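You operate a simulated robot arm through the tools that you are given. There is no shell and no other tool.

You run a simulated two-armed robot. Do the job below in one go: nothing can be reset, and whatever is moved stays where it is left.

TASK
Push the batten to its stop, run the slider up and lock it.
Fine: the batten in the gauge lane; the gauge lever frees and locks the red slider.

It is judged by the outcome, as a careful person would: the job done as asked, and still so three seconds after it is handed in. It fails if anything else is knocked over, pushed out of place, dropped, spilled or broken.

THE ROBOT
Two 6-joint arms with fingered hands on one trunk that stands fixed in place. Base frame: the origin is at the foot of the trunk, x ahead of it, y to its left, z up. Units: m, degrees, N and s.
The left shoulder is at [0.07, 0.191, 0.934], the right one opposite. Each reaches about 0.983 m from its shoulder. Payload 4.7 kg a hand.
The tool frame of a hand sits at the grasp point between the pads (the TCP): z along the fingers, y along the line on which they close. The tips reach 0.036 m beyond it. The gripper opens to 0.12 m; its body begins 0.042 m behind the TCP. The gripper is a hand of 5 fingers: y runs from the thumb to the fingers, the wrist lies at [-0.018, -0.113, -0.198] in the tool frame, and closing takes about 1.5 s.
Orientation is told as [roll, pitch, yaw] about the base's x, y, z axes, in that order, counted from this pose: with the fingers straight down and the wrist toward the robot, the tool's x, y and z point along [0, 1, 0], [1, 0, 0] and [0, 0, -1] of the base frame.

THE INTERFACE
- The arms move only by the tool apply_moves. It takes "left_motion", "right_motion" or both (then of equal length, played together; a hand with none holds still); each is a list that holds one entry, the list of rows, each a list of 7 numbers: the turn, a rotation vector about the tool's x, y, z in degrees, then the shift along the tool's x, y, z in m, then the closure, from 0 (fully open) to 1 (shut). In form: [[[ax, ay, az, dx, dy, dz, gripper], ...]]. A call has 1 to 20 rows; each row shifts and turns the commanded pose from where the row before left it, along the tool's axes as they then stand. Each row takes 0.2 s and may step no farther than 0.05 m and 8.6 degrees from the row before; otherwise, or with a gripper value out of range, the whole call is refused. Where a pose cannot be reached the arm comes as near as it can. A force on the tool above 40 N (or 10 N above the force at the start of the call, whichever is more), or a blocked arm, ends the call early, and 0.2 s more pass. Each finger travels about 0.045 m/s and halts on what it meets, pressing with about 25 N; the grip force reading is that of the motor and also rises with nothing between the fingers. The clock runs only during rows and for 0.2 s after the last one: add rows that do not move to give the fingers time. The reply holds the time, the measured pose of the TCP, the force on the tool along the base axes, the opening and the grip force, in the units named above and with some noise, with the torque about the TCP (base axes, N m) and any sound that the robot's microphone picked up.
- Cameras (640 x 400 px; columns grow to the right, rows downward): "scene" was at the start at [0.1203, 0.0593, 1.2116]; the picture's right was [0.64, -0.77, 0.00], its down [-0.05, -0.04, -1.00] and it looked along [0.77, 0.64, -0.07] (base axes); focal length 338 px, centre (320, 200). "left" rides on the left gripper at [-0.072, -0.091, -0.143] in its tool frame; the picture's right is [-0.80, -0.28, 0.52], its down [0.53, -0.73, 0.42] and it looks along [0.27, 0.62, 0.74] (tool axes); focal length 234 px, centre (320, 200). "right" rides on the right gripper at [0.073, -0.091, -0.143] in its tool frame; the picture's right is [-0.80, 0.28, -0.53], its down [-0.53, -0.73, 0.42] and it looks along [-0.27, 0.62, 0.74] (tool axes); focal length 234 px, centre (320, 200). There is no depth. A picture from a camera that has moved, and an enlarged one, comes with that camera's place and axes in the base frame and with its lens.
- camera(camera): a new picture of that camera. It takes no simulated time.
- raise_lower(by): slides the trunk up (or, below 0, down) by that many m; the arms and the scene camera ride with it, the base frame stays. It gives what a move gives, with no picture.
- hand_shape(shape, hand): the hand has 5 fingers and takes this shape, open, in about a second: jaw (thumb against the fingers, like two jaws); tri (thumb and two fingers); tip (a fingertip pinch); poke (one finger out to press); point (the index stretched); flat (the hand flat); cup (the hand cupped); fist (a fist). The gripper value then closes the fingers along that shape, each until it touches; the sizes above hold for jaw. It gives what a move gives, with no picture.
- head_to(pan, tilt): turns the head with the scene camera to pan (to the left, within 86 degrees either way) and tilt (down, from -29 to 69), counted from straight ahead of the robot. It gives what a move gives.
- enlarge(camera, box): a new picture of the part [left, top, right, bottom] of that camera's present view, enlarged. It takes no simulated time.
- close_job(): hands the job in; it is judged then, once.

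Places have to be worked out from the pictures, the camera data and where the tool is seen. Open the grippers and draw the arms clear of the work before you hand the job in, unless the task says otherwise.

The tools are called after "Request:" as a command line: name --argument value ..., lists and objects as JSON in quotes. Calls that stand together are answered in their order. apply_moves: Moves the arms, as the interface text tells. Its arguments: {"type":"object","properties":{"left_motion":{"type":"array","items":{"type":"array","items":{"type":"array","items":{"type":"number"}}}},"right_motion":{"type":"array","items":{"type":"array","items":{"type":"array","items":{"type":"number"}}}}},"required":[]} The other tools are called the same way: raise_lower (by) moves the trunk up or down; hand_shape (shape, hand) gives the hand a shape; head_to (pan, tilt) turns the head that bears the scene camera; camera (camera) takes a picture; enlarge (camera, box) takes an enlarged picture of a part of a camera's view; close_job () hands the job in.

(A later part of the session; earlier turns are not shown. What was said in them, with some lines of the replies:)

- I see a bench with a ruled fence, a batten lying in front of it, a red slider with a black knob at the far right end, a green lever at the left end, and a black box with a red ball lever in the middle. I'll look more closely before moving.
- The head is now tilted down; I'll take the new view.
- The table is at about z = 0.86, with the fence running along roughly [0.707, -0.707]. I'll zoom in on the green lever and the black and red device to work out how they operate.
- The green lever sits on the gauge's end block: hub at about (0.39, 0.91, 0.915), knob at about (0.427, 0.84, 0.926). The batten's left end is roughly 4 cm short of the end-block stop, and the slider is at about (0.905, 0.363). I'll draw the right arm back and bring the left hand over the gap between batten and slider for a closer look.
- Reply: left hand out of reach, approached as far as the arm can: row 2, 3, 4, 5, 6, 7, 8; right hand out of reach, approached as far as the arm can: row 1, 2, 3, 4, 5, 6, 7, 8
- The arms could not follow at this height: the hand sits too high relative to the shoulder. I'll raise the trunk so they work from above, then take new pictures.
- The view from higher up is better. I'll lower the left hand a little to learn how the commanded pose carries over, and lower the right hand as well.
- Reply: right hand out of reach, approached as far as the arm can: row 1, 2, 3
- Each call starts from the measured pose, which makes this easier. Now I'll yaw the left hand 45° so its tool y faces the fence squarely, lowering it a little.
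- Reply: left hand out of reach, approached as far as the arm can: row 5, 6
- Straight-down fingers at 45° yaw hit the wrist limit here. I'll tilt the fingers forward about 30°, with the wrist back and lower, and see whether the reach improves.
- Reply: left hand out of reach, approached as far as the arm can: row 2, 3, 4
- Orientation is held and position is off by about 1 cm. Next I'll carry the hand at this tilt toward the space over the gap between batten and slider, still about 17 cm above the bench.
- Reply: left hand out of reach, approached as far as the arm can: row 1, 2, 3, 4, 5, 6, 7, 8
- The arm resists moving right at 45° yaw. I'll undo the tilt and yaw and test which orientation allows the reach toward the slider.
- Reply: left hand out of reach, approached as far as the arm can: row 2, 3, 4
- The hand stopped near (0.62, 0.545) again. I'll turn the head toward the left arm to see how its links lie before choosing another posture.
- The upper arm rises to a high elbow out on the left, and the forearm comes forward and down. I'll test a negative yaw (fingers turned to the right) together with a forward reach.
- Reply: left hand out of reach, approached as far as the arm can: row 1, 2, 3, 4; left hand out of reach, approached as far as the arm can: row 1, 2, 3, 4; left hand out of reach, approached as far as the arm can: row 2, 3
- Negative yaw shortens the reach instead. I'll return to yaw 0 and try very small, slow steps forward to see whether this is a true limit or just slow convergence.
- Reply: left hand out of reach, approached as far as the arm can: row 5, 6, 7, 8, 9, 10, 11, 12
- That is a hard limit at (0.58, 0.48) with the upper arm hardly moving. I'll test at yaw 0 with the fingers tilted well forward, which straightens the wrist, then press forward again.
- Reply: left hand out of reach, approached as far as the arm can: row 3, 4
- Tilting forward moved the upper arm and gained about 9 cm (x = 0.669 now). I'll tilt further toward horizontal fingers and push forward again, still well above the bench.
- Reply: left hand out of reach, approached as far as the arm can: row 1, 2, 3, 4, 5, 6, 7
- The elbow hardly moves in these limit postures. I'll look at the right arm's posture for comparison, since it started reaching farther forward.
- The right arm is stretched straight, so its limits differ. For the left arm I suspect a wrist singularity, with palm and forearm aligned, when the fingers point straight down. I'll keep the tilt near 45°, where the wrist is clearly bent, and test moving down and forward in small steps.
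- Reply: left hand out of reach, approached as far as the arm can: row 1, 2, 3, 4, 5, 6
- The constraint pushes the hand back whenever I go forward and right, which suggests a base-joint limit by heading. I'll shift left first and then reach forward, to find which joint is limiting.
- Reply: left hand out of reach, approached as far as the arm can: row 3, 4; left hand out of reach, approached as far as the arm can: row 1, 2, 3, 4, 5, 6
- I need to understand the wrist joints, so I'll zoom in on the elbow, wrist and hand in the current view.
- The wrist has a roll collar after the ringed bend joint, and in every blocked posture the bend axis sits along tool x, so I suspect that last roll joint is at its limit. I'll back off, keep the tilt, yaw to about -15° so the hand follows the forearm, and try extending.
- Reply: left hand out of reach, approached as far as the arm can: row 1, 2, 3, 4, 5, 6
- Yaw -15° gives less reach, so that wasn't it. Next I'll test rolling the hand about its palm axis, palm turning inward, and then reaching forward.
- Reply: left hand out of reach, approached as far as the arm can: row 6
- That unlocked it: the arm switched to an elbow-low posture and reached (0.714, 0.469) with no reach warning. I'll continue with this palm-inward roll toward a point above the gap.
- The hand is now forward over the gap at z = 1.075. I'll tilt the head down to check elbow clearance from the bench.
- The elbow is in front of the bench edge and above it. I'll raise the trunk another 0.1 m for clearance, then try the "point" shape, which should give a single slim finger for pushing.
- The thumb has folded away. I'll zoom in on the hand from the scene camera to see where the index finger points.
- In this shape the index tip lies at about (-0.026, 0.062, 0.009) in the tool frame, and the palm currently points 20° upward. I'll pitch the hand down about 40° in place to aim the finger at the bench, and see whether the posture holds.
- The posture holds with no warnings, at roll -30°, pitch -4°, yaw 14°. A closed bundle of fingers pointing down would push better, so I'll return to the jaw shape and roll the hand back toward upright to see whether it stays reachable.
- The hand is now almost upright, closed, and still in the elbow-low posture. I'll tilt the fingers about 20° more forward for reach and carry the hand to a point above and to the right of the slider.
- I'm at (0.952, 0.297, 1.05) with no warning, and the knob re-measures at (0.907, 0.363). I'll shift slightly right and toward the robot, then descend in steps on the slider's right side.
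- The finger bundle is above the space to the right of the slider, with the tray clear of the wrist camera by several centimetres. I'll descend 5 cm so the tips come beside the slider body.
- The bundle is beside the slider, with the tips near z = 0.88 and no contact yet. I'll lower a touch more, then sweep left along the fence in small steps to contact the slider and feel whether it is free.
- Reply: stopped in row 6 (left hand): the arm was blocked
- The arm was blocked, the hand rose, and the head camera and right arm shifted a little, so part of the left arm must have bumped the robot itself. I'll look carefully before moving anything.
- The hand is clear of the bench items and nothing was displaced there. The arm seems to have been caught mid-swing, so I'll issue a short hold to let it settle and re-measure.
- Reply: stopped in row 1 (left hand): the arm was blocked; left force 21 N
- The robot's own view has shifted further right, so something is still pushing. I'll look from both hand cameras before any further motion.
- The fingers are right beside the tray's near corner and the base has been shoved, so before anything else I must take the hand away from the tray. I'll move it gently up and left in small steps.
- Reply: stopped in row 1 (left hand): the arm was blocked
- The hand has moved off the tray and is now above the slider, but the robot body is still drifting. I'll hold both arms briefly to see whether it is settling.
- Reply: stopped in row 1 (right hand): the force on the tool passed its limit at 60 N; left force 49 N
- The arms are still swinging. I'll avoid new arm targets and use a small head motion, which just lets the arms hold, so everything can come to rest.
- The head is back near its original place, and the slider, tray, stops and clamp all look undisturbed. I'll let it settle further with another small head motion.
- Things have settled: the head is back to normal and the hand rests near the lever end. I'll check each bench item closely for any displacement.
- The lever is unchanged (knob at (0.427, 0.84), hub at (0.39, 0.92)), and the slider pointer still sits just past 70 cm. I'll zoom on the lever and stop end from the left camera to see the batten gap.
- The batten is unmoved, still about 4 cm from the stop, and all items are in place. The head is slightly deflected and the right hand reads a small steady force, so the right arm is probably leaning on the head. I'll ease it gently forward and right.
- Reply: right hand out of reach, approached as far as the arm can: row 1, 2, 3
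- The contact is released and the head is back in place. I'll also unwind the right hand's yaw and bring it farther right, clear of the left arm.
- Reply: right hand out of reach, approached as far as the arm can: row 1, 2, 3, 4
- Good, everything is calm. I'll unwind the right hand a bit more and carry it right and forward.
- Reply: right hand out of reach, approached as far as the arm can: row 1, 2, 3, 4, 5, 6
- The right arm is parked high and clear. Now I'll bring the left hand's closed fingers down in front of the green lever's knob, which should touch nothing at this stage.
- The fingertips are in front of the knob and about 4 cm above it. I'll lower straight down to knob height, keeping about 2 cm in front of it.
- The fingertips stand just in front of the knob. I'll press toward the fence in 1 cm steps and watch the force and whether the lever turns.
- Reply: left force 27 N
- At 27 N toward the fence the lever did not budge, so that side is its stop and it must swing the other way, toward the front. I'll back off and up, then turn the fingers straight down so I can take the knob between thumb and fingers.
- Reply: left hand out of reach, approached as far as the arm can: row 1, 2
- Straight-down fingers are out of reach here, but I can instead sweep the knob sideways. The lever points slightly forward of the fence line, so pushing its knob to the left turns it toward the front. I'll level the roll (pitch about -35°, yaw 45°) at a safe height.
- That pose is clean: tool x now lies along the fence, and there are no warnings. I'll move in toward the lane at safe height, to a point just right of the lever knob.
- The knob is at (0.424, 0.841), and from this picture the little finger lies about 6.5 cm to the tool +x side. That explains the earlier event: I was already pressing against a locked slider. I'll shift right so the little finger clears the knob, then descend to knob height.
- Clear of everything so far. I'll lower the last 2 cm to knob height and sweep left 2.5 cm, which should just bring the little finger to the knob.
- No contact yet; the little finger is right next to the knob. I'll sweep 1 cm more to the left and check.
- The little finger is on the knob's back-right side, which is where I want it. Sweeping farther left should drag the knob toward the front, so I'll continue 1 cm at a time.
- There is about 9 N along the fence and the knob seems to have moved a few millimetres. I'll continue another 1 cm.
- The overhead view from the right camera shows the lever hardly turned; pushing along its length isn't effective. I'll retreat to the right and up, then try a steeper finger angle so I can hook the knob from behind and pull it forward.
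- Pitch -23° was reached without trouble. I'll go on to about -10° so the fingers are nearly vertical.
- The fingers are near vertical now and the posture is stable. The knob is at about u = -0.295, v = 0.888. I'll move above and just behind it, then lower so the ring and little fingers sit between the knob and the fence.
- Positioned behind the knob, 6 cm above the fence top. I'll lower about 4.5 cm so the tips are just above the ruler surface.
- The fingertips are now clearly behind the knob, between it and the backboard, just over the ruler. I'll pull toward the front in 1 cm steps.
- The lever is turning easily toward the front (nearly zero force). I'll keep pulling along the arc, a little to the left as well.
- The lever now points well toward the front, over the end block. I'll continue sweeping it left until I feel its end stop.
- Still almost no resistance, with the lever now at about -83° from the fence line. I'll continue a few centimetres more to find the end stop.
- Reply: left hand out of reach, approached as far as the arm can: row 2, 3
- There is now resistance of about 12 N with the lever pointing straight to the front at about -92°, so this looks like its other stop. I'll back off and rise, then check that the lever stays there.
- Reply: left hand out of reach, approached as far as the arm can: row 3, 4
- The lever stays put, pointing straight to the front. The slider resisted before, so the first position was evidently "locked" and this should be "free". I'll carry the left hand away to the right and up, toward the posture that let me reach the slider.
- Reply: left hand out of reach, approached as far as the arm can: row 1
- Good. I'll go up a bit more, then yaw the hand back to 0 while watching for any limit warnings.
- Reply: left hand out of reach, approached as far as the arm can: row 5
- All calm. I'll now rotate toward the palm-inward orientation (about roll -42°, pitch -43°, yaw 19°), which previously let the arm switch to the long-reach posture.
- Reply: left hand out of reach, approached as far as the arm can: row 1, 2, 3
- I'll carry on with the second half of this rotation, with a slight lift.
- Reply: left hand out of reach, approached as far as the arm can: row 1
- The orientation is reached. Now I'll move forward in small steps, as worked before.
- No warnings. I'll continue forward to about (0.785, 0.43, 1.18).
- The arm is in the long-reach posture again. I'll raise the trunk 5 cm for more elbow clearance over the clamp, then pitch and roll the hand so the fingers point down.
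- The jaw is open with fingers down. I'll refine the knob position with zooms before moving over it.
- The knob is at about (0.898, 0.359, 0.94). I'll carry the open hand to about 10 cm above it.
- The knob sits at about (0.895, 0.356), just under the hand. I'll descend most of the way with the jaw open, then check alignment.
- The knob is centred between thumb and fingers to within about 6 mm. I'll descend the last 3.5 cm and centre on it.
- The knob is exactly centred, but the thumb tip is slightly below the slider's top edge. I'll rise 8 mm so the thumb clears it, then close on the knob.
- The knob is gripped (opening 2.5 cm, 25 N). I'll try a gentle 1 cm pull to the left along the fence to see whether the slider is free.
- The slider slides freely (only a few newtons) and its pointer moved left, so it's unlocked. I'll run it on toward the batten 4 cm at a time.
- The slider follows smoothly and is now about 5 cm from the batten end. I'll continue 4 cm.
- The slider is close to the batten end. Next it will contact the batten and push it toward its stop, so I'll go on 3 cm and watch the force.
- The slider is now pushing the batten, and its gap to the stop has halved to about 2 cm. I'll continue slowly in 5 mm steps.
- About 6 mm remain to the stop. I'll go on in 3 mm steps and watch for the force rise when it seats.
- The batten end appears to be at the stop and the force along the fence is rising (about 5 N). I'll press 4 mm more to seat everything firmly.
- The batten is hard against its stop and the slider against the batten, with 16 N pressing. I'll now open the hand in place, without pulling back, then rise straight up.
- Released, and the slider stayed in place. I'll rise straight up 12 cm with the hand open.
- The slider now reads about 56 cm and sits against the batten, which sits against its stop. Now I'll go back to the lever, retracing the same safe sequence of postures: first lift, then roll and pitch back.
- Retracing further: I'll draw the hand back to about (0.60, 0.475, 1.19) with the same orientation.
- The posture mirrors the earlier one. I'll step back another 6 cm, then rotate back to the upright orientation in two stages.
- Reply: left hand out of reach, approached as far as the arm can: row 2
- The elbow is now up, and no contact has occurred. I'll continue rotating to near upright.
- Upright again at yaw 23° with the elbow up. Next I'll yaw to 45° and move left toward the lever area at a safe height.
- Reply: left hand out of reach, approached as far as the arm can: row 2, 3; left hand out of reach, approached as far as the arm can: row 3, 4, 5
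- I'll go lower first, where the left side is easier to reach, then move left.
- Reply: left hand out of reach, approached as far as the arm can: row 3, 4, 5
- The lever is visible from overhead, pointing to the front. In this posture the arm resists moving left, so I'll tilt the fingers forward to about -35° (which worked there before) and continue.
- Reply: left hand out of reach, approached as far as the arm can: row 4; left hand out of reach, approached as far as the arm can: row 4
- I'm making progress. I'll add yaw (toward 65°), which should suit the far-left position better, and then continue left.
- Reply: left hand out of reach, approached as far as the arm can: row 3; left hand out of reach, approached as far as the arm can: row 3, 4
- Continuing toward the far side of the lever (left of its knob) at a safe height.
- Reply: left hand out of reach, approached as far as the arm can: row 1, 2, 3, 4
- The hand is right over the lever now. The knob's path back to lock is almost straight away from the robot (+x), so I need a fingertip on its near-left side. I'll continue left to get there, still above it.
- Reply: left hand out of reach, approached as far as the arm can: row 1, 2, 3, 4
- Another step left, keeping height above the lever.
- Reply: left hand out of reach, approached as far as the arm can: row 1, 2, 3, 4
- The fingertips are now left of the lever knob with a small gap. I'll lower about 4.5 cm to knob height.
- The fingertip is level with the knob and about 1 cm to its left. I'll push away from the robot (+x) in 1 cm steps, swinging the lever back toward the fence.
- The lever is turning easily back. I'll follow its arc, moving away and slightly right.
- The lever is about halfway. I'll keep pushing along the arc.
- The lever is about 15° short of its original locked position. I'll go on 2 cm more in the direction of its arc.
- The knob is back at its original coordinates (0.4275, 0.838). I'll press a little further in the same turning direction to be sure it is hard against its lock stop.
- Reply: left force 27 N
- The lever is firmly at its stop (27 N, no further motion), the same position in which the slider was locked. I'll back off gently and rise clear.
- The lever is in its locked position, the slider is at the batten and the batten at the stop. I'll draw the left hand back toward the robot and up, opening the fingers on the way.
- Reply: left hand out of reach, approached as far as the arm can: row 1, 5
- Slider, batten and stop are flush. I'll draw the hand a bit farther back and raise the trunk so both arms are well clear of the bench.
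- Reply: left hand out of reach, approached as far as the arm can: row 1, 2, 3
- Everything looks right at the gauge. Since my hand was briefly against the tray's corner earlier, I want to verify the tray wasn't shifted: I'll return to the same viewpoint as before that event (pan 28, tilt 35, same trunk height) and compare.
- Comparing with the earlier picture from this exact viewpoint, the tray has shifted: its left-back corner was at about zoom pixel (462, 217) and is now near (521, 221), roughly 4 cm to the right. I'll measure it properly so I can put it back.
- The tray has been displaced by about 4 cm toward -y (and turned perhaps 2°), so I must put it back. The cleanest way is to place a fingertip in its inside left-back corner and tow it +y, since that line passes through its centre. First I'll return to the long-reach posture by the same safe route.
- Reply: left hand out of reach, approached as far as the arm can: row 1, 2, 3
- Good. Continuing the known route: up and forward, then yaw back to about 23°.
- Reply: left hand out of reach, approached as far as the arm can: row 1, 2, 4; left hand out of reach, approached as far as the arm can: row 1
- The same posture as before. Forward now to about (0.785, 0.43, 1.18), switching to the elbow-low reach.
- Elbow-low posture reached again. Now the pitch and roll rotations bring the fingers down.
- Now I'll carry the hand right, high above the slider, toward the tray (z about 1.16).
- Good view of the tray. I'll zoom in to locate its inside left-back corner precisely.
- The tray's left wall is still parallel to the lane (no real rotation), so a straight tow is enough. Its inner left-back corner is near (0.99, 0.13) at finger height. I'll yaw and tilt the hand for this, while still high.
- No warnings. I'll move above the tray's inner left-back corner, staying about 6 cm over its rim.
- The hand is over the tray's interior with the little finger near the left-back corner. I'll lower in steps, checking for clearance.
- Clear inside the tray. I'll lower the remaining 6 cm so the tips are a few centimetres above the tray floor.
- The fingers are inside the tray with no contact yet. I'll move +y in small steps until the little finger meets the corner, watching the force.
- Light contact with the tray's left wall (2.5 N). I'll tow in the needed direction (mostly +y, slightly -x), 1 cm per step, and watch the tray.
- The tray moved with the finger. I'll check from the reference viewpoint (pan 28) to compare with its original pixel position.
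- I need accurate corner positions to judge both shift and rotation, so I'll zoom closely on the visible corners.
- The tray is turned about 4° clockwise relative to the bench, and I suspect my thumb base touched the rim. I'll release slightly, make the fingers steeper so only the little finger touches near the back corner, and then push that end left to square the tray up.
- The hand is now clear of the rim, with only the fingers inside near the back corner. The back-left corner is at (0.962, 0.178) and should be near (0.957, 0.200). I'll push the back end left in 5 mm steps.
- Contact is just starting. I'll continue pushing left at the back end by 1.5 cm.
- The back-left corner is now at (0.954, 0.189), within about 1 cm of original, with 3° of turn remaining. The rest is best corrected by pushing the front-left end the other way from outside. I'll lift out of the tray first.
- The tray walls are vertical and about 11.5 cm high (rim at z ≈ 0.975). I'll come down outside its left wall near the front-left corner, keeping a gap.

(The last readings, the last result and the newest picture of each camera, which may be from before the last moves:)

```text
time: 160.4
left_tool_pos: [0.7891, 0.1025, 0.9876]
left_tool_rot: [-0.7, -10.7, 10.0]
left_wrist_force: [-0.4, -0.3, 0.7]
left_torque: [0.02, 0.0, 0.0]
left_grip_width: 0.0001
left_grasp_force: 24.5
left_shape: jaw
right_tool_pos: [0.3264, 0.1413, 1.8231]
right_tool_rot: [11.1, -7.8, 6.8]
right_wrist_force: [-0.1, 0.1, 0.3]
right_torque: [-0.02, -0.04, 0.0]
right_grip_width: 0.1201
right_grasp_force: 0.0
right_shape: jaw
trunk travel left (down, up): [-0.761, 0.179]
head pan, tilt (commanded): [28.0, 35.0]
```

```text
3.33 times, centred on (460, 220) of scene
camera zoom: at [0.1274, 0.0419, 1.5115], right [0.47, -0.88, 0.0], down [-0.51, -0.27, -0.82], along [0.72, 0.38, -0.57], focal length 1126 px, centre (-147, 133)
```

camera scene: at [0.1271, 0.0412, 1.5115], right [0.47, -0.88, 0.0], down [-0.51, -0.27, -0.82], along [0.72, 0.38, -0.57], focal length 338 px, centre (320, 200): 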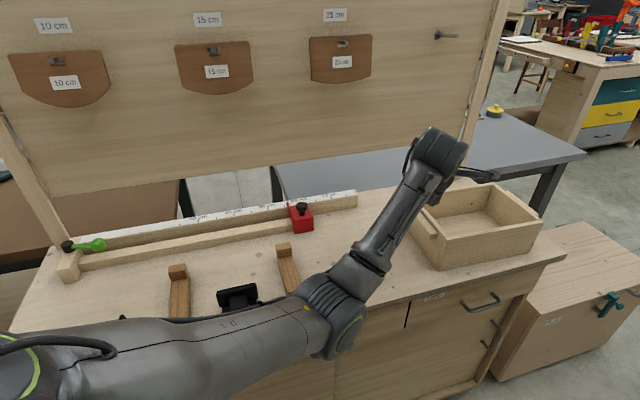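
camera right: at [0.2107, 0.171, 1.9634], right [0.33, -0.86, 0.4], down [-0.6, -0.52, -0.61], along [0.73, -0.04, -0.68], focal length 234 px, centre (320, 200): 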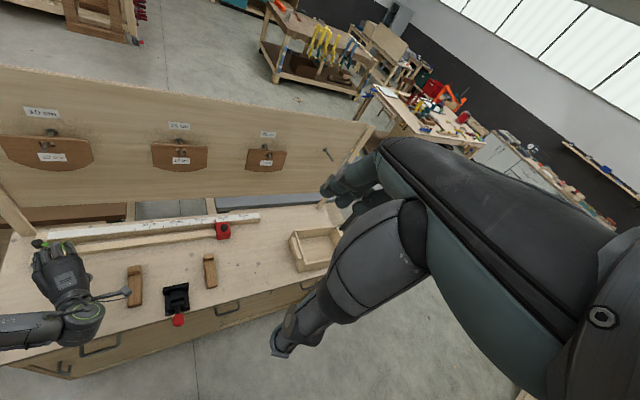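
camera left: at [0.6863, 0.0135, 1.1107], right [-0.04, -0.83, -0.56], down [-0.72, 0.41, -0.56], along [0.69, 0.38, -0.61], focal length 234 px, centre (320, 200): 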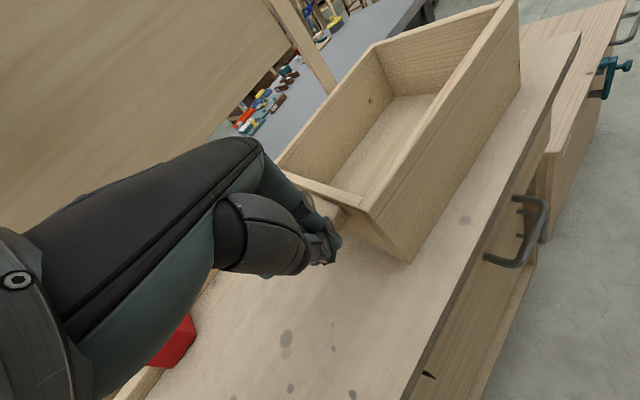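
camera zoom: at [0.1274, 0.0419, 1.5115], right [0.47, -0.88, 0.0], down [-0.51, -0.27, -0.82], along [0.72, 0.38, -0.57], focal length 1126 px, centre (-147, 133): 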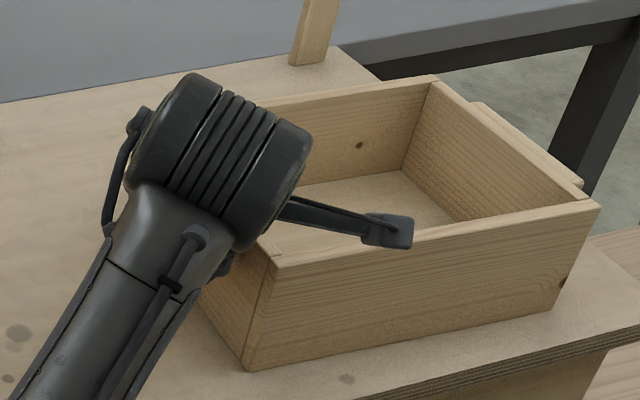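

Clear on the outside. I'll lower the remaining 5.5 cm.

Request:
apply_moves --left_motion '[[[0, 0, 0, 0, -0.0053, 0.028, 1], [0, 0, 0, 0, -0.0053, 0.028, 1]]]'

Request:
camera --camera "left"

```text
time: 161.0
left_tool_pos: [0.7886, 0.1017, 0.9297]
left_tool_rot: [-0.7, -10.7, 9.8]
left_wrist_force: [-0.4, 0.3, 0.4]
left_torque: [-0.01, 0.0, -0.02]
left_grip_width: 0.0
left_grasp_force: 24.8
left_shape: jaw
right_tool_pos: [0.3273, 0.1418, 1.8221]
right_tool_rot: [11.0, -7.7, 6.7]
right_wrist_force: [-0.8, 0.2, 0.2]
right_torque: [0.01, 0.03, 0.0]
right_grip_width: 0.1202
right_grasp_force: 0.1
right_shape: jaw
trunk travel left (down, up): [-0.761, 0.179]
head pan, tilt (commanded): [28.0, 35.0]
```

```text
taken
camera left: at [0.6868, 0.0132, 1.0536], right [-0.04, -0.83, -0.56], down [-0.72, 0.41, -0.56], along [0.69, 0.38, -0.61], focal length 234 px, centre (320, 200)
```

left: 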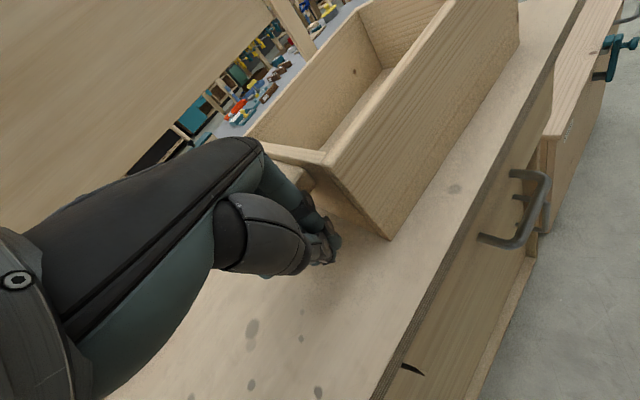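

The fingertips are just left of the tray's front-left corner. I'll push right along the bench (+u) in 5 mm steps until contact and a little beyond.

Request:
apply_moves --left_motion '[[[0, 0, 0, -0.0041, 0.0028, 0.0005, 1], [0, 0, 0, -0.0041, 0.0028, 0.0005, 1], [0, 0, 0, -0.0041, 0.0028, 0.0005, 1], [0, 0, 0, -0.0041, 0.0028, 0.0005, 1]]]'

Request:
enlarge --camera "scene" --box '[420, 200, 580, 300]'

Request:
camera --camera "left"

```text
time: 162.0
left_tool_pos: [0.8027, 0.0872, 0.9314]
left_tool_rot: [-0.8, -10.7, 10.0]
left_wrist_force: [-3.1, 1.2, -0.1]
left_torque: [-0.05, -0.04, 0.08]
left_grip_width: 0.0
left_grasp_force: 25.4
left_shape: jaw
right_tool_pos: [0.3259, 0.142, 1.8227]
right_tool_rot: [11.0, -7.8, 6.7]
right_wrist_force: [0.4, -0.1, -0.7]
right_torque: [0.0, -0.02, 0.01]
right_grip_width: 0.1201
right_grasp_force: 0.0
right_shape: jaw
trunk travel left (down, up): [-0.761, 0.179]
head pan, tilt (commanded): [28.0, 35.0]
```

```text
4.00 times, centred on (500, 250) of scene
camera zoom: at [0.1275, 0.0423, 1.5114], right [0.47, -0.88, 0.0], down [-0.51, -0.27, -0.82], along [0.72, 0.38, -0.57], focal length 1352 px, centre (-400, 0)
```

zoom: 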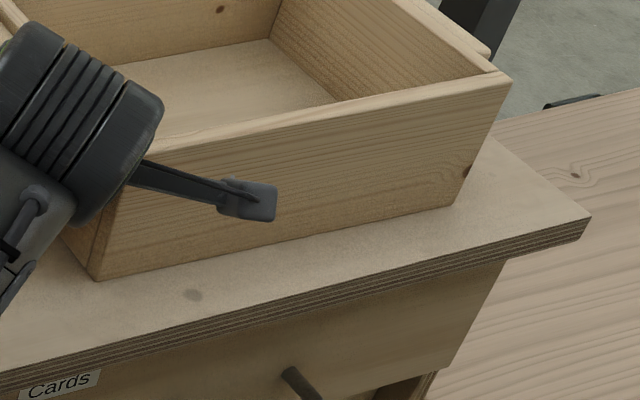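

```text
taken
camera left: at [0.7008, -0.0015, 1.0546], right [-0.04, -0.83, -0.56], down [-0.72, 0.41, -0.56], along [0.69, 0.38, -0.61], focal length 234 px, centre (320, 200)
```

left: 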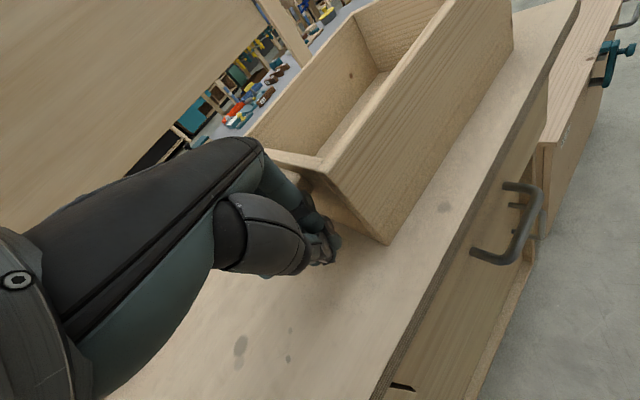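

The turn is down to about 2°. The tray's centre now needs about 2 cm of +y, so a corner tow from inside is right. I'll back off, lift, and go back over the inside left-back corner with the steeper finger angle.

Request:
apply_moves --left_motion '[[[0, 0, 0, 0.016, -0.011, -0.002, 1], [0, 0, 0, 0, 0.0054, -0.0285, 1], [0, 0, 0, 0, 0.0054, -0.0285, 1], [0, 0, 0, 0, 0.0054, -0.0285, 1], [0, 0, 0, 0, 0.0054, -0.0285, 1], [0, 0, 0, 0, 0.0054, -0.0285, 1], [0, -1.15, 6.15, 0, 0.01, 0.002, 1], [0, -1.15, 6.15, 0, 0.01, 0.002, 1], [0, -1.15, 6.15, 0, 0.01, 0.002, 1], [0, -1.15, 6.15, 0, 0.01, 0.002, 1]]]'

Request:
camera --camera "left"

Request:
enlarge --camera "scene" --box '[390, 165, 582, 285]'

```text
time: 164.2
left_tool_pos: [0.8315, 0.1033, 1.0741]
left_tool_rot: [-0.7, -11.0, -15.2]
left_wrist_force: [-0.1, 1.0, 0.4]
left_torque: [-0.02, -0.01, -0.04]
left_grip_width: 0.0
left_grasp_force: 25.0
left_shape: jaw
right_tool_pos: [0.3279, 0.1415, 1.822]
right_tool_rot: [10.9, -7.8, 6.6]
right_wrist_force: [-0.3, 0.7, 0.9]
right_torque: [0.02, 0.03, 0.0]
right_grip_width: 0.1201
right_grasp_force: 0.1
right_shape: jaw
trunk travel left (down, up): [-0.761, 0.179]
head pan, tilt (commanded): [28.0, 35.0]
```

```text
taken
camera left: at [0.6992, 0.0664, 1.1973], right [-0.38, -0.74, -0.56], down [-0.48, 0.68, -0.56], along [0.79, 0.05, -0.61], focal length 234 px, centre (320, 200)
```

left: 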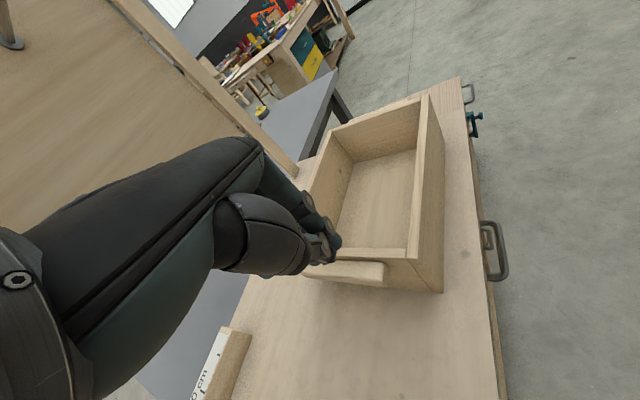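

```text
3.33 times, centred on (486, 225) of scene
camera zoom: at [0.1284, 0.0429, 1.5113], right [0.47, -0.88, 0.0], down [-0.51, -0.27, -0.82], along [0.72, 0.38, -0.57], focal length 1126 px, centre (-233, 117)
```

zoom: 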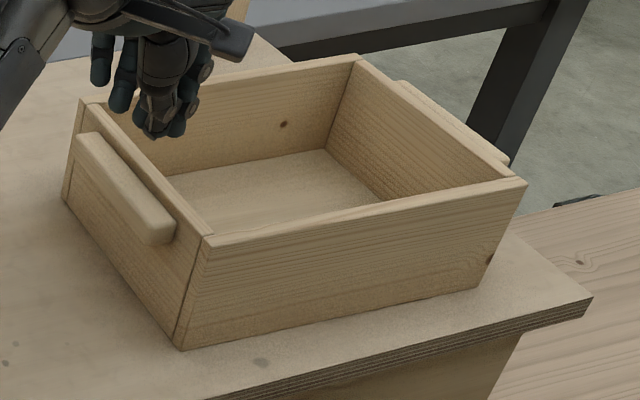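

A clear view of the tray now: the left wall is nearly square (about -1°) and the back-left corner is at (0.960, 0.179). It needs roughly 1.7 cm of +y. I'll go over the inner corner and lower in.

Request:
apply_moves --left_motion '[[[0, 0, 0, -0.0043, 0.0328, 0.0064, 1], [0, 0, 0, -0.0043, 0.0328, 0.0064, 1], [0, 0, 0, -0.0043, 0.0328, 0.0064, 1], [0, 0, 0, 0, -0.0057, 0.0295, 1], [0, 0, 0, 0, -0.0057, 0.0295, 1]]]'

Request:
camera --camera "left"

Request:
enlarge --camera "scene" --box '[390, 165, 582, 285]'

```text
time: 165.4
left_tool_pos: [0.9251, 0.0632, 1.0138]
left_tool_rot: [-0.6, -10.9, -15.1]
left_wrist_force: [-0.2, -0.8, 0.4]
left_torque: [-0.02, 0.01, 0.03]
left_grip_width: 0.0002
left_grasp_force: 25.2
left_shape: jaw
right_tool_pos: [0.3279, 0.1414, 1.8219]
right_tool_rot: [11.0, -7.7, 6.8]
right_wrist_force: [0.3, -0.2, -0.2]
right_torque: [-0.04, 0.01, -0.02]
right_grip_width: 0.1198
right_grasp_force: 0.0
right_shape: jaw
trunk travel left (down, up): [-0.761, 0.179]
head pan, tilt (commanded): [28.0, 35.0]
```

```text
taken
camera left: at [0.7931, 0.0263, 1.1372], right [-0.38, -0.74, -0.56], down [-0.48, 0.68, -0.56], along [0.79, 0.05, -0.61], focal length 234 px, centre (320, 200)
```

left: 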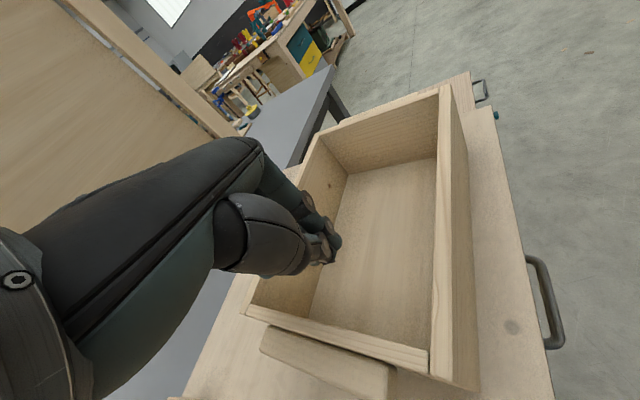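

```text
3.33 times, centred on (486, 225) of scene
camera zoom: at [0.1287, 0.0426, 1.5113], right [0.47, -0.88, 0.0], down [-0.51, -0.27, -0.82], along [0.72, 0.38, -0.57], focal length 1126 px, centre (-233, 117)
```

zoom: 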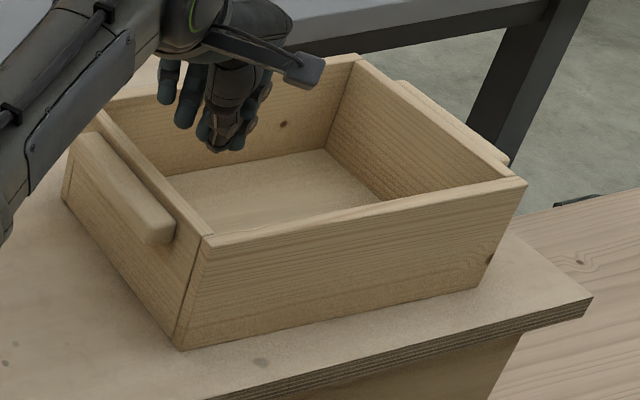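

Aligned inside the tray. I'll lower to finger depth, then tow +y in small steps.

Request:
apply_moves --left_motion '[[[0, 0, 0, 0, -0.0057, 0.0295, 1], [0, 0, 0, 0, -0.0057, 0.0295, 1], [0, 0, 0, 0.0097, -0.0025, -0.0005, 1], [0, 0, 0, 0.0097, -0.0025, -0.0005, 1]]]'

Request:
enlarge --camera "scene" --box '[390, 165, 582, 285]'

```text
time: 166.4
left_tool_pos: [0.9232, 0.0824, 0.9538]
left_tool_rot: [-0.7, -11.0, -15.1]
left_wrist_force: [-0.6, -0.8, 0.0]
left_torque: [0.01, -0.02, 0.0]
left_grip_width: 0.0
left_grasp_force: 25.3
left_shape: jaw
right_tool_pos: [0.327, 0.1411, 1.8237]
right_tool_rot: [10.9, -7.8, 6.8]
right_wrist_force: [0.0, 0.1, 0.0]
right_torque: [0.0, 0.01, 0.02]
right_grip_width: 0.1201
right_grasp_force: 0.0
right_shape: jaw
trunk travel left (down, up): [-0.761, 0.179]
head pan, tilt (commanded): [28.0, 35.0]
```

```text
3.33 times, centred on (486, 225) of scene
camera zoom: at [0.1279, 0.0428, 1.5114], right [0.47, -0.88, 0.0], down [-0.51, -0.27, -0.82], along [0.72, 0.38, -0.57], focal length 1126 px, centre (-233, 117)
```

zoom: 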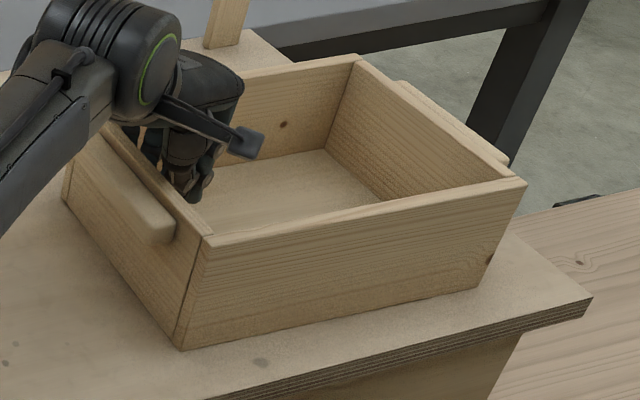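

No firm contact yet. I'll continue +y 1.5 cm.

Request:
apply_moves --left_motion '[[[0, 0, 0, 0.0048, -0.0013, -0.0003, 1], [0, 0, 0, 0.0048, -0.0013, -0.0003, 1], [0, 0, 0, 0.0048, -0.0013, -0.0003, 1]]]'

Request:
enlarge --camera "scene" --box '[390, 165, 582, 285]'

```text
time: 167.2
left_tool_pos: [0.9229, 0.0955, 0.9538]
left_tool_rot: [-0.6, -11.0, -15.2]
left_wrist_force: [1.1, -2.4, -0.7]
left_torque: [-0.03, -0.04, -0.12]
left_grip_width: 0.0002
left_grasp_force: 24.8
left_shape: jaw
right_tool_pos: [0.3268, 0.1398, 1.8219]
right_tool_rot: [11.0, -7.7, 6.7]
right_wrist_force: [-0.5, 0.2, -0.1]
right_torque: [0.0, 0.0, 0.01]
right_grip_width: 0.1201
right_grasp_force: 0.1
right_shape: jaw
trunk travel left (down, up): [-0.761, 0.179]
head pan, tilt (commanded): [28.0, 35.0]
```

```text
3.33 times, centred on (486, 225) of scene
camera zoom: at [0.1282, 0.0414, 1.5114], right [0.47, -0.88, 0.0], down [-0.51, -0.27, -0.82], along [0.72, 0.38, -0.57], focal length 1126 px, centre (-233, 117)
```

zoom: 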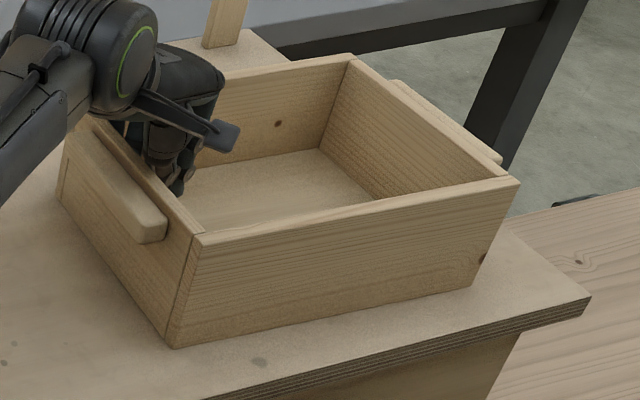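

The tray moves evenly with the tow. The back-left corner still needs about 1.5 cm, so I'll continue.

Request:
apply_moves --left_motion '[[[0, 0, 0, 0.0043, -0.0024, -0.0005, 1], [0, 0, 0, 0.0043, -0.0024, -0.0005, 1]]]'

Request:
enlarge --camera "scene" --box '[390, 165, 582, 285]'

```text
time: 167.8
left_tool_pos: [0.9209, 0.1078, 0.9539]
left_tool_rot: [-0.7, -11.0, -15.0]
left_wrist_force: [1.2, -3.2, 0.7]
left_torque: [0.01, 0.02, -0.06]
left_grip_width: 0.0002
left_grasp_force: 25.6
left_shape: jaw
right_tool_pos: [0.3259, 0.1405, 1.8231]
right_tool_rot: [11.1, -7.8, 6.6]
right_wrist_force: [-0.3, -0.2, 0.8]
right_torque: [-0.01, 0.0, 0.01]
right_grip_width: 0.1201
right_grasp_force: 0.1
right_shape: jaw
trunk travel left (down, up): [-0.761, 0.179]
head pan, tilt (commanded): [28.0, 35.0]
```

```text
3.33 times, centred on (486, 225) of scene
camera zoom: at [0.1279, 0.0417, 1.5114], right [0.47, -0.88, 0.0], down [-0.51, -0.27, -0.82], along [0.72, 0.38, -0.57], focal length 1126 px, centre (-233, 117)
```

zoom: 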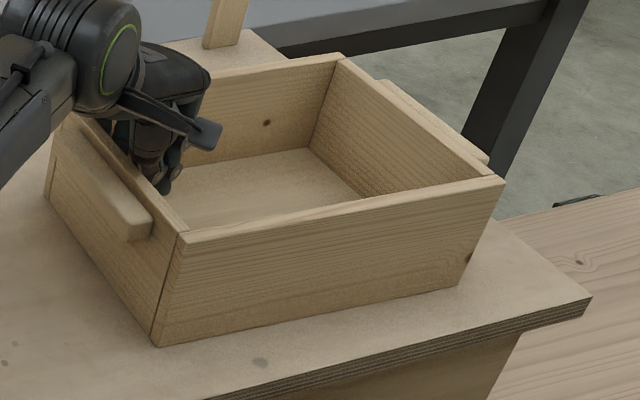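

The tray is now within about 1 cm and 2° of where it originally was. I'll lift the hand straight out and compare with the reference view.

Request:
apply_moves --left_motion '[[[0, 0, 0, -0.006, 0.004, 0.001, 1], [0, 0, 0, 0, 0.0057, -0.0295, 1], [0, 0, 0, 0, 0.0057, -0.0295, 1], [0, 0, 0, 0, 0.0057, -0.0295, 1], [0, 0, 0, 0, 0.0057, -0.0295, 1], [0, 0, 0, 0, 0.0057, -0.0295, 1]]]'

Request:
apply_moves --left_motion '[[[0, 0, 0, 0.02, -0.03, -0.01, 1], [0, 0, 0, 0.02, -0.03, -0.01, 1], [0, 0, 0, 0.02, -0.03, -0.01, 1], [0, 0, 0, 0.02, -0.02, -0.01, 1]]]'

Request:
enlarge --camera "scene" --box '[290, 140, 450, 240]'

Request:
camera --camera "scene"

```text
time: 169.2
left_tool_pos: [0.923, 0.1019, 1.1042]
left_tool_rot: [-0.6, -11.0, -15.0]
left_wrist_force: [-1.4, -1.2, -0.8]
left_torque: [0.0, 0.02, 0.0]
left_grip_width: 0.0001
left_grasp_force: 24.6
left_shape: jaw
right_tool_pos: [0.327, 0.1409, 1.8232]
right_tool_rot: [11.1, -7.8, 6.6]
right_wrist_force: [0.1, -0.2, 0.3]
right_torque: [-0.01, -0.02, 0.02]
right_grip_width: 0.1201
right_grasp_force: 0.1
right_shape: jaw
trunk travel left (down, up): [-0.761, 0.179]
head pan, tilt (commanded): [28.0, 35.0]
```

```text
time: 170.2
left_tool_pos: [0.8324, 0.2123, 1.1224]
left_tool_rot: [-0.7, -11.1, -15.0]
left_wrist_force: [0.9, 0.2, 1.4]
left_torque: [0.0, -0.01, 0.01]
left_grip_width: 0.0002
left_grasp_force: 25.0
left_shape: jaw
right_tool_pos: [0.326, 0.1425, 1.8215]
right_tool_rot: [10.9, -7.8, 6.7]
right_wrist_force: [0.4, 0.2, 0.0]
right_torque: [-0.02, 0.03, -0.01]
right_grip_width: 0.1201
right_grasp_force: 0.1
right_shape: jaw
trunk travel left (down, up): [-0.761, 0.179]
head pan, tilt (commanded): [28.0, 35.0]
```

```text
4.00 times, centred on (370, 190) of scene
camera zoom: at [0.1273, 0.0438, 1.5114], right [0.47, -0.88, 0.0], down [-0.51, -0.27, -0.82], along [0.72, 0.38, -0.57], focal length 1352 px, centre (120, 240)
```

zoom: 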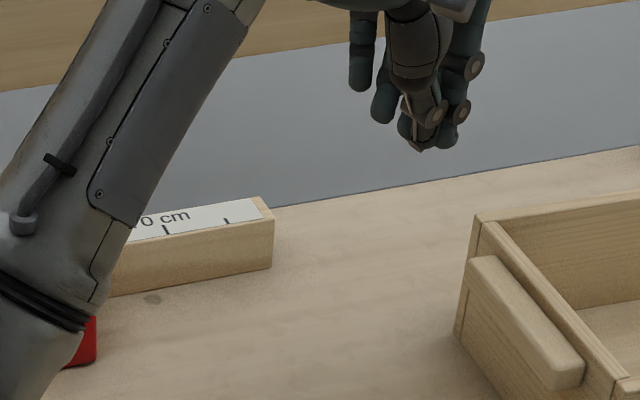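

```text
taken
camera scene: at [0.1273, 0.0438, 1.5114], right [0.47, -0.88, 0.0], down [-0.51, -0.27, -0.82], along [0.72, 0.38, -0.57], focal length 338 px, centre (320, 200)
```

scene: 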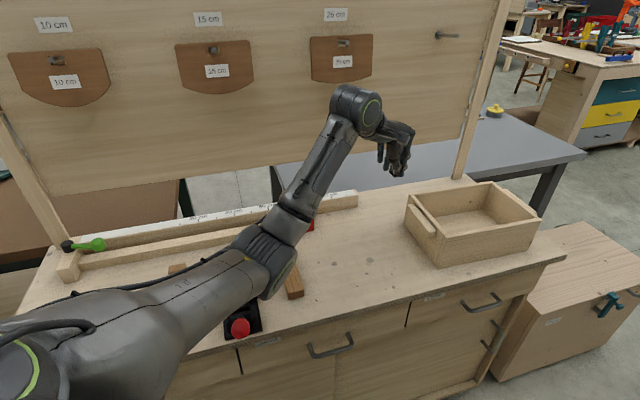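

The tray's corner and handle are back to within about a centimetre of their original pixels ((476, 217) against (462, 217); handle end (583, 385) against (577, 385)). I'll retract the left arm along the known route.

Request:
apply_moves --left_motion '[[[0, 1.15, -6.15, 0, 0, -0.01, 1], [0, 1.15, -6.15, 0, 0, -0.01, 1], [0, 1.15, -6.15, 0, 0, -0.01, 1], [0, 1.15, -6.15, 0, 0, -0.01, 1], [0, 0, 0, 0.0375, 0.0003, -0.003, 1], [0, 0, 0, 0.0375, 0.0003, -0.003, 1], [0, 0, 0, 0.0375, 0.0003, -0.003, 1], [0, 0, 0, 0.0375, 0.0003, -0.003, 1], [0, 0, 0, 0.0375, 0.0003, -0.003, 1], [0, 0, 0, 0.0375, 0.0003, -0.003, 1]]]'

Request:
camera --camera "scene"

Request:
enlarge --camera "scene" --box '[390, 165, 582, 285]'

```text
time: 172.4
left_tool_pos: [0.7858, 0.4351, 1.1756]
left_tool_rot: [-0.9, -10.7, 9.9]
left_wrist_force: [-0.5, 1.2, -1.3]
left_torque: [-0.01, 0.0, -0.01]
left_grip_width: 0.0
left_grasp_force: 25.1
left_shape: jaw
right_tool_pos: [0.3254, 0.1423, 1.8221]
right_tool_rot: [10.9, -7.8, 6.6]
right_wrist_force: [-0.2, 0.6, 0.0]
right_torque: [-0.03, -0.01, 0.02]
right_grip_width: 0.1202
right_grasp_force: 0.0
right_shape: jaw
trunk travel left (down, up): [-0.761, 0.179]
head pan, tilt (commanded): [28.0, 35.0]
```

```text
taken
camera scene: at [0.1269, 0.0436, 1.5114], right [0.47, -0.88, 0.0], down [-0.51, -0.27, -0.82], along [0.72, 0.38, -0.57], focal length 338 px, centre (320, 200)
```

scene: 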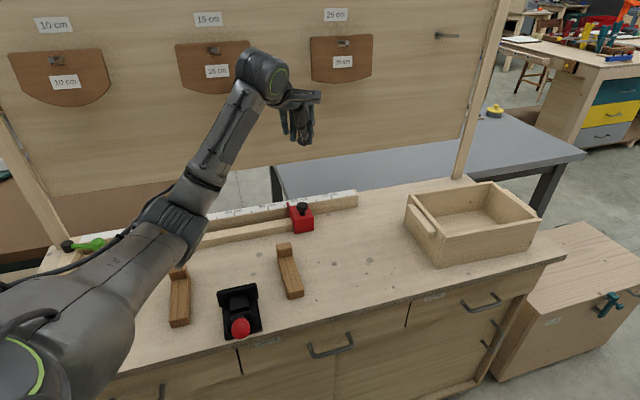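

```text
3.33 times, centred on (486, 225) of scene
camera zoom: at [0.1269, 0.0436, 1.5114], right [0.47, -0.88, 0.0], down [-0.51, -0.27, -0.82], along [0.72, 0.38, -0.57], focal length 1126 px, centre (-233, 117)
```

zoom: 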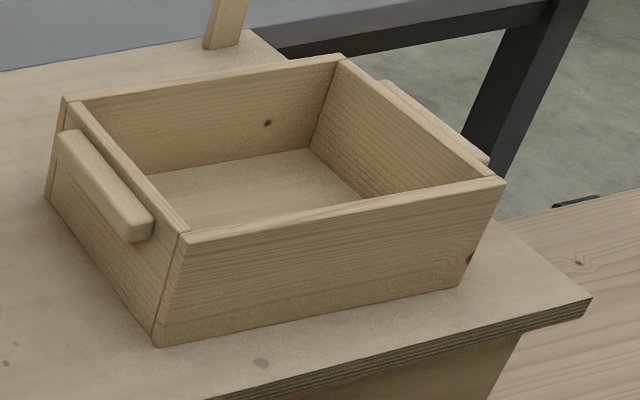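

The tray is essentially back in place. Now I'll retract the left arm: turn to the palm-inward orientation and draw back.

Request:
apply_moves --left_motion '[[[1.38, -7.74, -1.46, 0, 0, 0, 1], [1.38, -7.74, -1.46, 0, 0, 0, 1], [1.38, -7.74, -1.46, 0, 0, 0, 1], [1.0, -5.8, -1.1, 0, 0, 0, 1], [-6.78, -1.9, 3.79, 0, 0, 0, 1], [-6.78, -1.9, 3.79, 0, 0, 0, 1], [-6.78, -1.9, 3.79, 0, 0, 0, 1], [-6.78, -1.9, 3.79, 0, 0, 0, 1], [-6.78, -1.9, 3.79, 0, 0, 0, 1]]]'

Request:
apply_moves --left_motion '[[[0, 0, 0, -0.001, -0.0178, -0.0265, 1], [0, 0, 0, -0.001, -0.0178, -0.0265, 1], [0, 0, 0, -0.001, -0.0178, -0.0265, 1], [0, 0, 0, -0.001, -0.0178, -0.0265, 1], [0, 0, 0, -0.001, -0.0178, -0.0265, 1], [0, 0, 0, -0.001, -0.0178, -0.0265, 1]]]'

Request:
camera --camera "scene"

```text
time: 174.4
left_tool_pos: [0.7861, 0.4342, 1.1763]
left_tool_rot: [-42.5, -42.9, 19.1]
left_wrist_force: [-0.4, 0.2, 0.5]
left_torque: [0.01, 0.01, 0.01]
left_grip_width: 0.0
left_grasp_force: 24.7
left_shape: jaw
right_tool_pos: [0.3271, 0.1425, 1.8231]
right_tool_rot: [10.9, -7.8, 6.8]
right_wrist_force: [-0.6, 0.3, 0.0]
right_torque: [-0.01, 0.0, -0.01]
right_grip_width: 0.1199
right_grasp_force: 0.0
right_shape: jaw
trunk travel left (down, up): [-0.761, 0.179]
head pan, tilt (commanded): [28.0, 35.0]
```

```text
time: 175.8
left_tool_pos: [0.5987, 0.477, 1.1951]
left_tool_rot: [-42.3, -42.9, 18.7]
left_wrist_force: [-0.6, 0.5, 0.8]
left_torque: [0.01, 0.01, 0.01]
left_grip_width: 0.0
left_grasp_force: 25.4
left_shape: jaw
right_tool_pos: [0.3248, 0.1398, 1.822]
right_tool_rot: [11.0, -7.8, 6.7]
right_wrist_force: [-0.6, 0.1, 0.0]
right_torque: [0.01, -0.02, -0.04]
right_grip_width: 0.1199
right_grasp_force: 0.0
right_shape: jaw
trunk travel left (down, up): [-0.761, 0.179]
head pan, tilt (commanded): [28.0, 35.0]
```

```text
taken
camera scene: at [0.126, 0.0416, 1.5115], right [0.47, -0.88, 0.0], down [-0.51, -0.27, -0.82], along [0.72, 0.38, -0.57], focal length 338 px, centre (320, 200)
```

scene: 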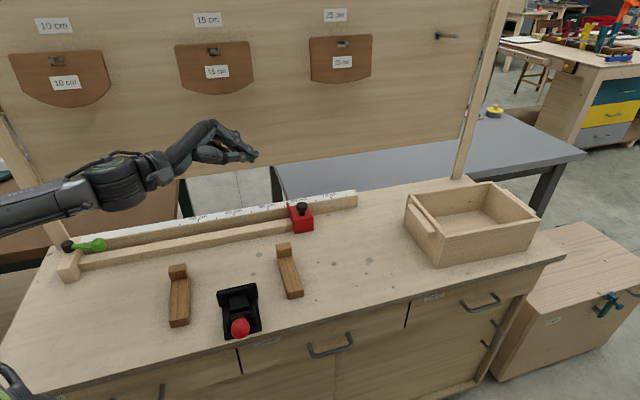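

Now I'll step back once more, open the hand, and raise the trunk so both arms are clear; then a final check.

Request:
apply_moves --left_motion '[[[0, 0, 0, 0, -0.02, -0.01, 0.6], [0, 0, 0, 0, -0.02, -0.01, 0.3], [0, 0, 0, 0, -0.02, -0.01, 0], [0, 0, 0, 0, 0, 0, 0], [0, 0, 0, 0, 0, 0, 0], [0, 0, 0, 0, 0, 0, 0], [0, 0, 0, 0, 0, 0, 0]]]'

Request:
raise_lower --by 0.15

Request:
head_to --pan 40 --tilt 38

Request:
camera --camera "scene"

Request:
enlarge --camera "scene" --box '[140, 220, 260, 300]'

Request:
enlarge --camera "scene" --box '[310, 200, 430, 280]'

```text
time: 177.4
left_tool_pos: [0.5384, 0.4779, 1.1674]
left_tool_rot: [-42.4, -42.8, 18.9]
left_wrist_force: [-0.1, 0.2, 0.7]
left_torque: [-0.02, 0.03, 0.0]
left_grip_width: 0.1187
left_grasp_force: 0.1
left_shape: jaw
right_tool_pos: [0.327, 0.1407, 1.8219]
right_tool_rot: [11.0, -7.8, 6.7]
right_wrist_force: [0.0, 0.2, -0.4]
right_torque: [-0.03, -0.01, 0.01]
right_grip_width: 0.12
right_grasp_force: 0.1
right_shape: jaw
trunk travel left (down, up): [-0.761, 0.179]
head pan, tilt (commanded): [28.0, 35.0]
```

```text
time: 179.2
left_tool_pos: [0.5382, 0.4769, 1.3177]
left_tool_rot: [-42.3, -42.9, 19.0]
left_wrist_force: [0.3, -0.4, -0.3]
left_torque: [-0.01, -0.01, 0.0]
left_grip_width: 0.1197
left_grasp_force: 0.1
left_shape: jaw
right_tool_pos: [0.3265, 0.1412, 1.9721]
right_tool_rot: [11.0, -7.8, 6.7]
right_wrist_force: [-0.2, -0.3, 0.4]
right_torque: [-0.01, 0.0, -0.01]
right_grip_width: 0.1198
right_grasp_force: 0.0
right_shape: jaw
trunk travel left (down, up): [-0.911, 0.029]
head pan, tilt (commanded): [28.0, 35.0]
```

```text
time: 179.9
left_tool_pos: [0.5391, 0.478, 1.317]
left_tool_rot: [-42.4, -42.8, 19.0]
left_wrist_force: [-0.3, 0.3, 0.8]
left_torque: [-0.01, -0.01, 0.0]
left_grip_width: 0.1194
left_grasp_force: 0.0
left_shape: jaw
right_tool_pos: [0.327, 0.1404, 1.9728]
right_tool_rot: [11.0, -7.7, 6.7]
right_wrist_force: [0.6, -0.5, 0.0]
right_torque: [0.02, 0.02, -0.01]
right_grip_width: 0.1199
right_grasp_force: 0.1
right_shape: jaw
trunk travel left (down, up): [-0.911, 0.029]
head pan, tilt (commanded): [40.0, 38.0]
```

```text
taken
camera scene: at [0.1162, 0.0566, 1.6568], right [0.64, -0.77, 0.0], down [-0.47, -0.4, -0.79], along [0.6, 0.51, -0.62], focal length 338 px, centre (320, 200)
```

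scene: 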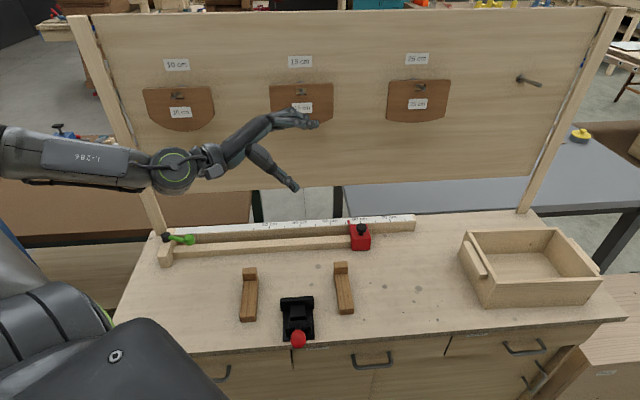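

```text
5.00 times, centred on (200, 260) of scene
camera zoom: at [0.1162, 0.0566, 1.6568], right [0.64, -0.77, 0.0], down [-0.47, -0.4, -0.79], along [0.6, 0.51, -0.62], focal length 1689 px, centre (920, -100)
```

zoom: 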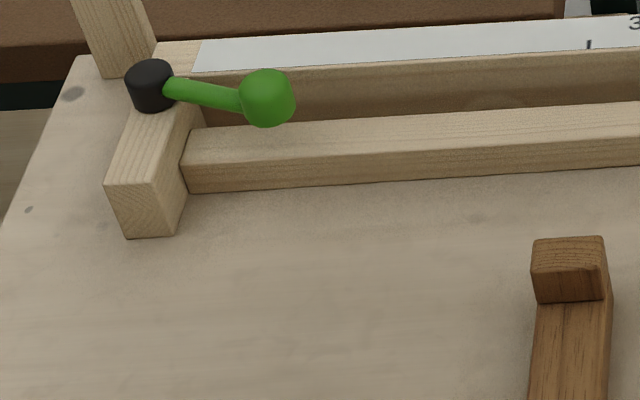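

```text
5.00 times, centred on (370, 240) of scene
camera zoom: at [0.1162, 0.0566, 1.6568], right [0.64, -0.77, 0.0], down [-0.47, -0.4, -0.79], along [0.6, 0.51, -0.62], focal length 1689 px, centre (70, 0)
```

zoom: 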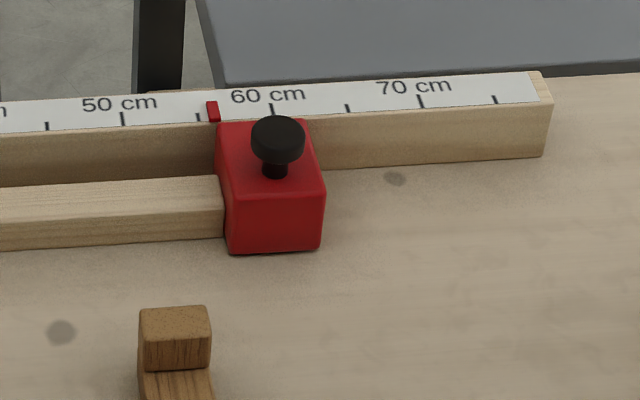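

The batten sits against its stop, the slider is flush against its other end at about 56 cm, and the lever is back in its locked position. The tray is back in place to within about 1 cm and 3°. Both hands are open and clear of the bench, so I'm handing the job in.

Request:
close_job

```text
The job is handed in.
```

The job is handed in. The batten is against its stop, the slider is run up flush against it at about 56 cm, and the lever is back in its locked position. I didn't test the slider after locking. I'm relying on the lever being pressed hard against the stop where the slider wouldn't move at the start.

**Tray bumped:** while I was testing whether the slider was locked, I pushed on it too hard. The reaction shoved the robot, and the left hand knocked the tray on the right of the bench about 4 cm. I pushed the tray back, and by the pictures it is within about 1 cm and 3° of where it started. It is close, but not exact.

**Method:** I pushed the batten home with the slider itself rather than separately by hand, since the end result is the same.

Nothing else on the bench looked moved when I checked. Both hands are open and raised clear of the work.
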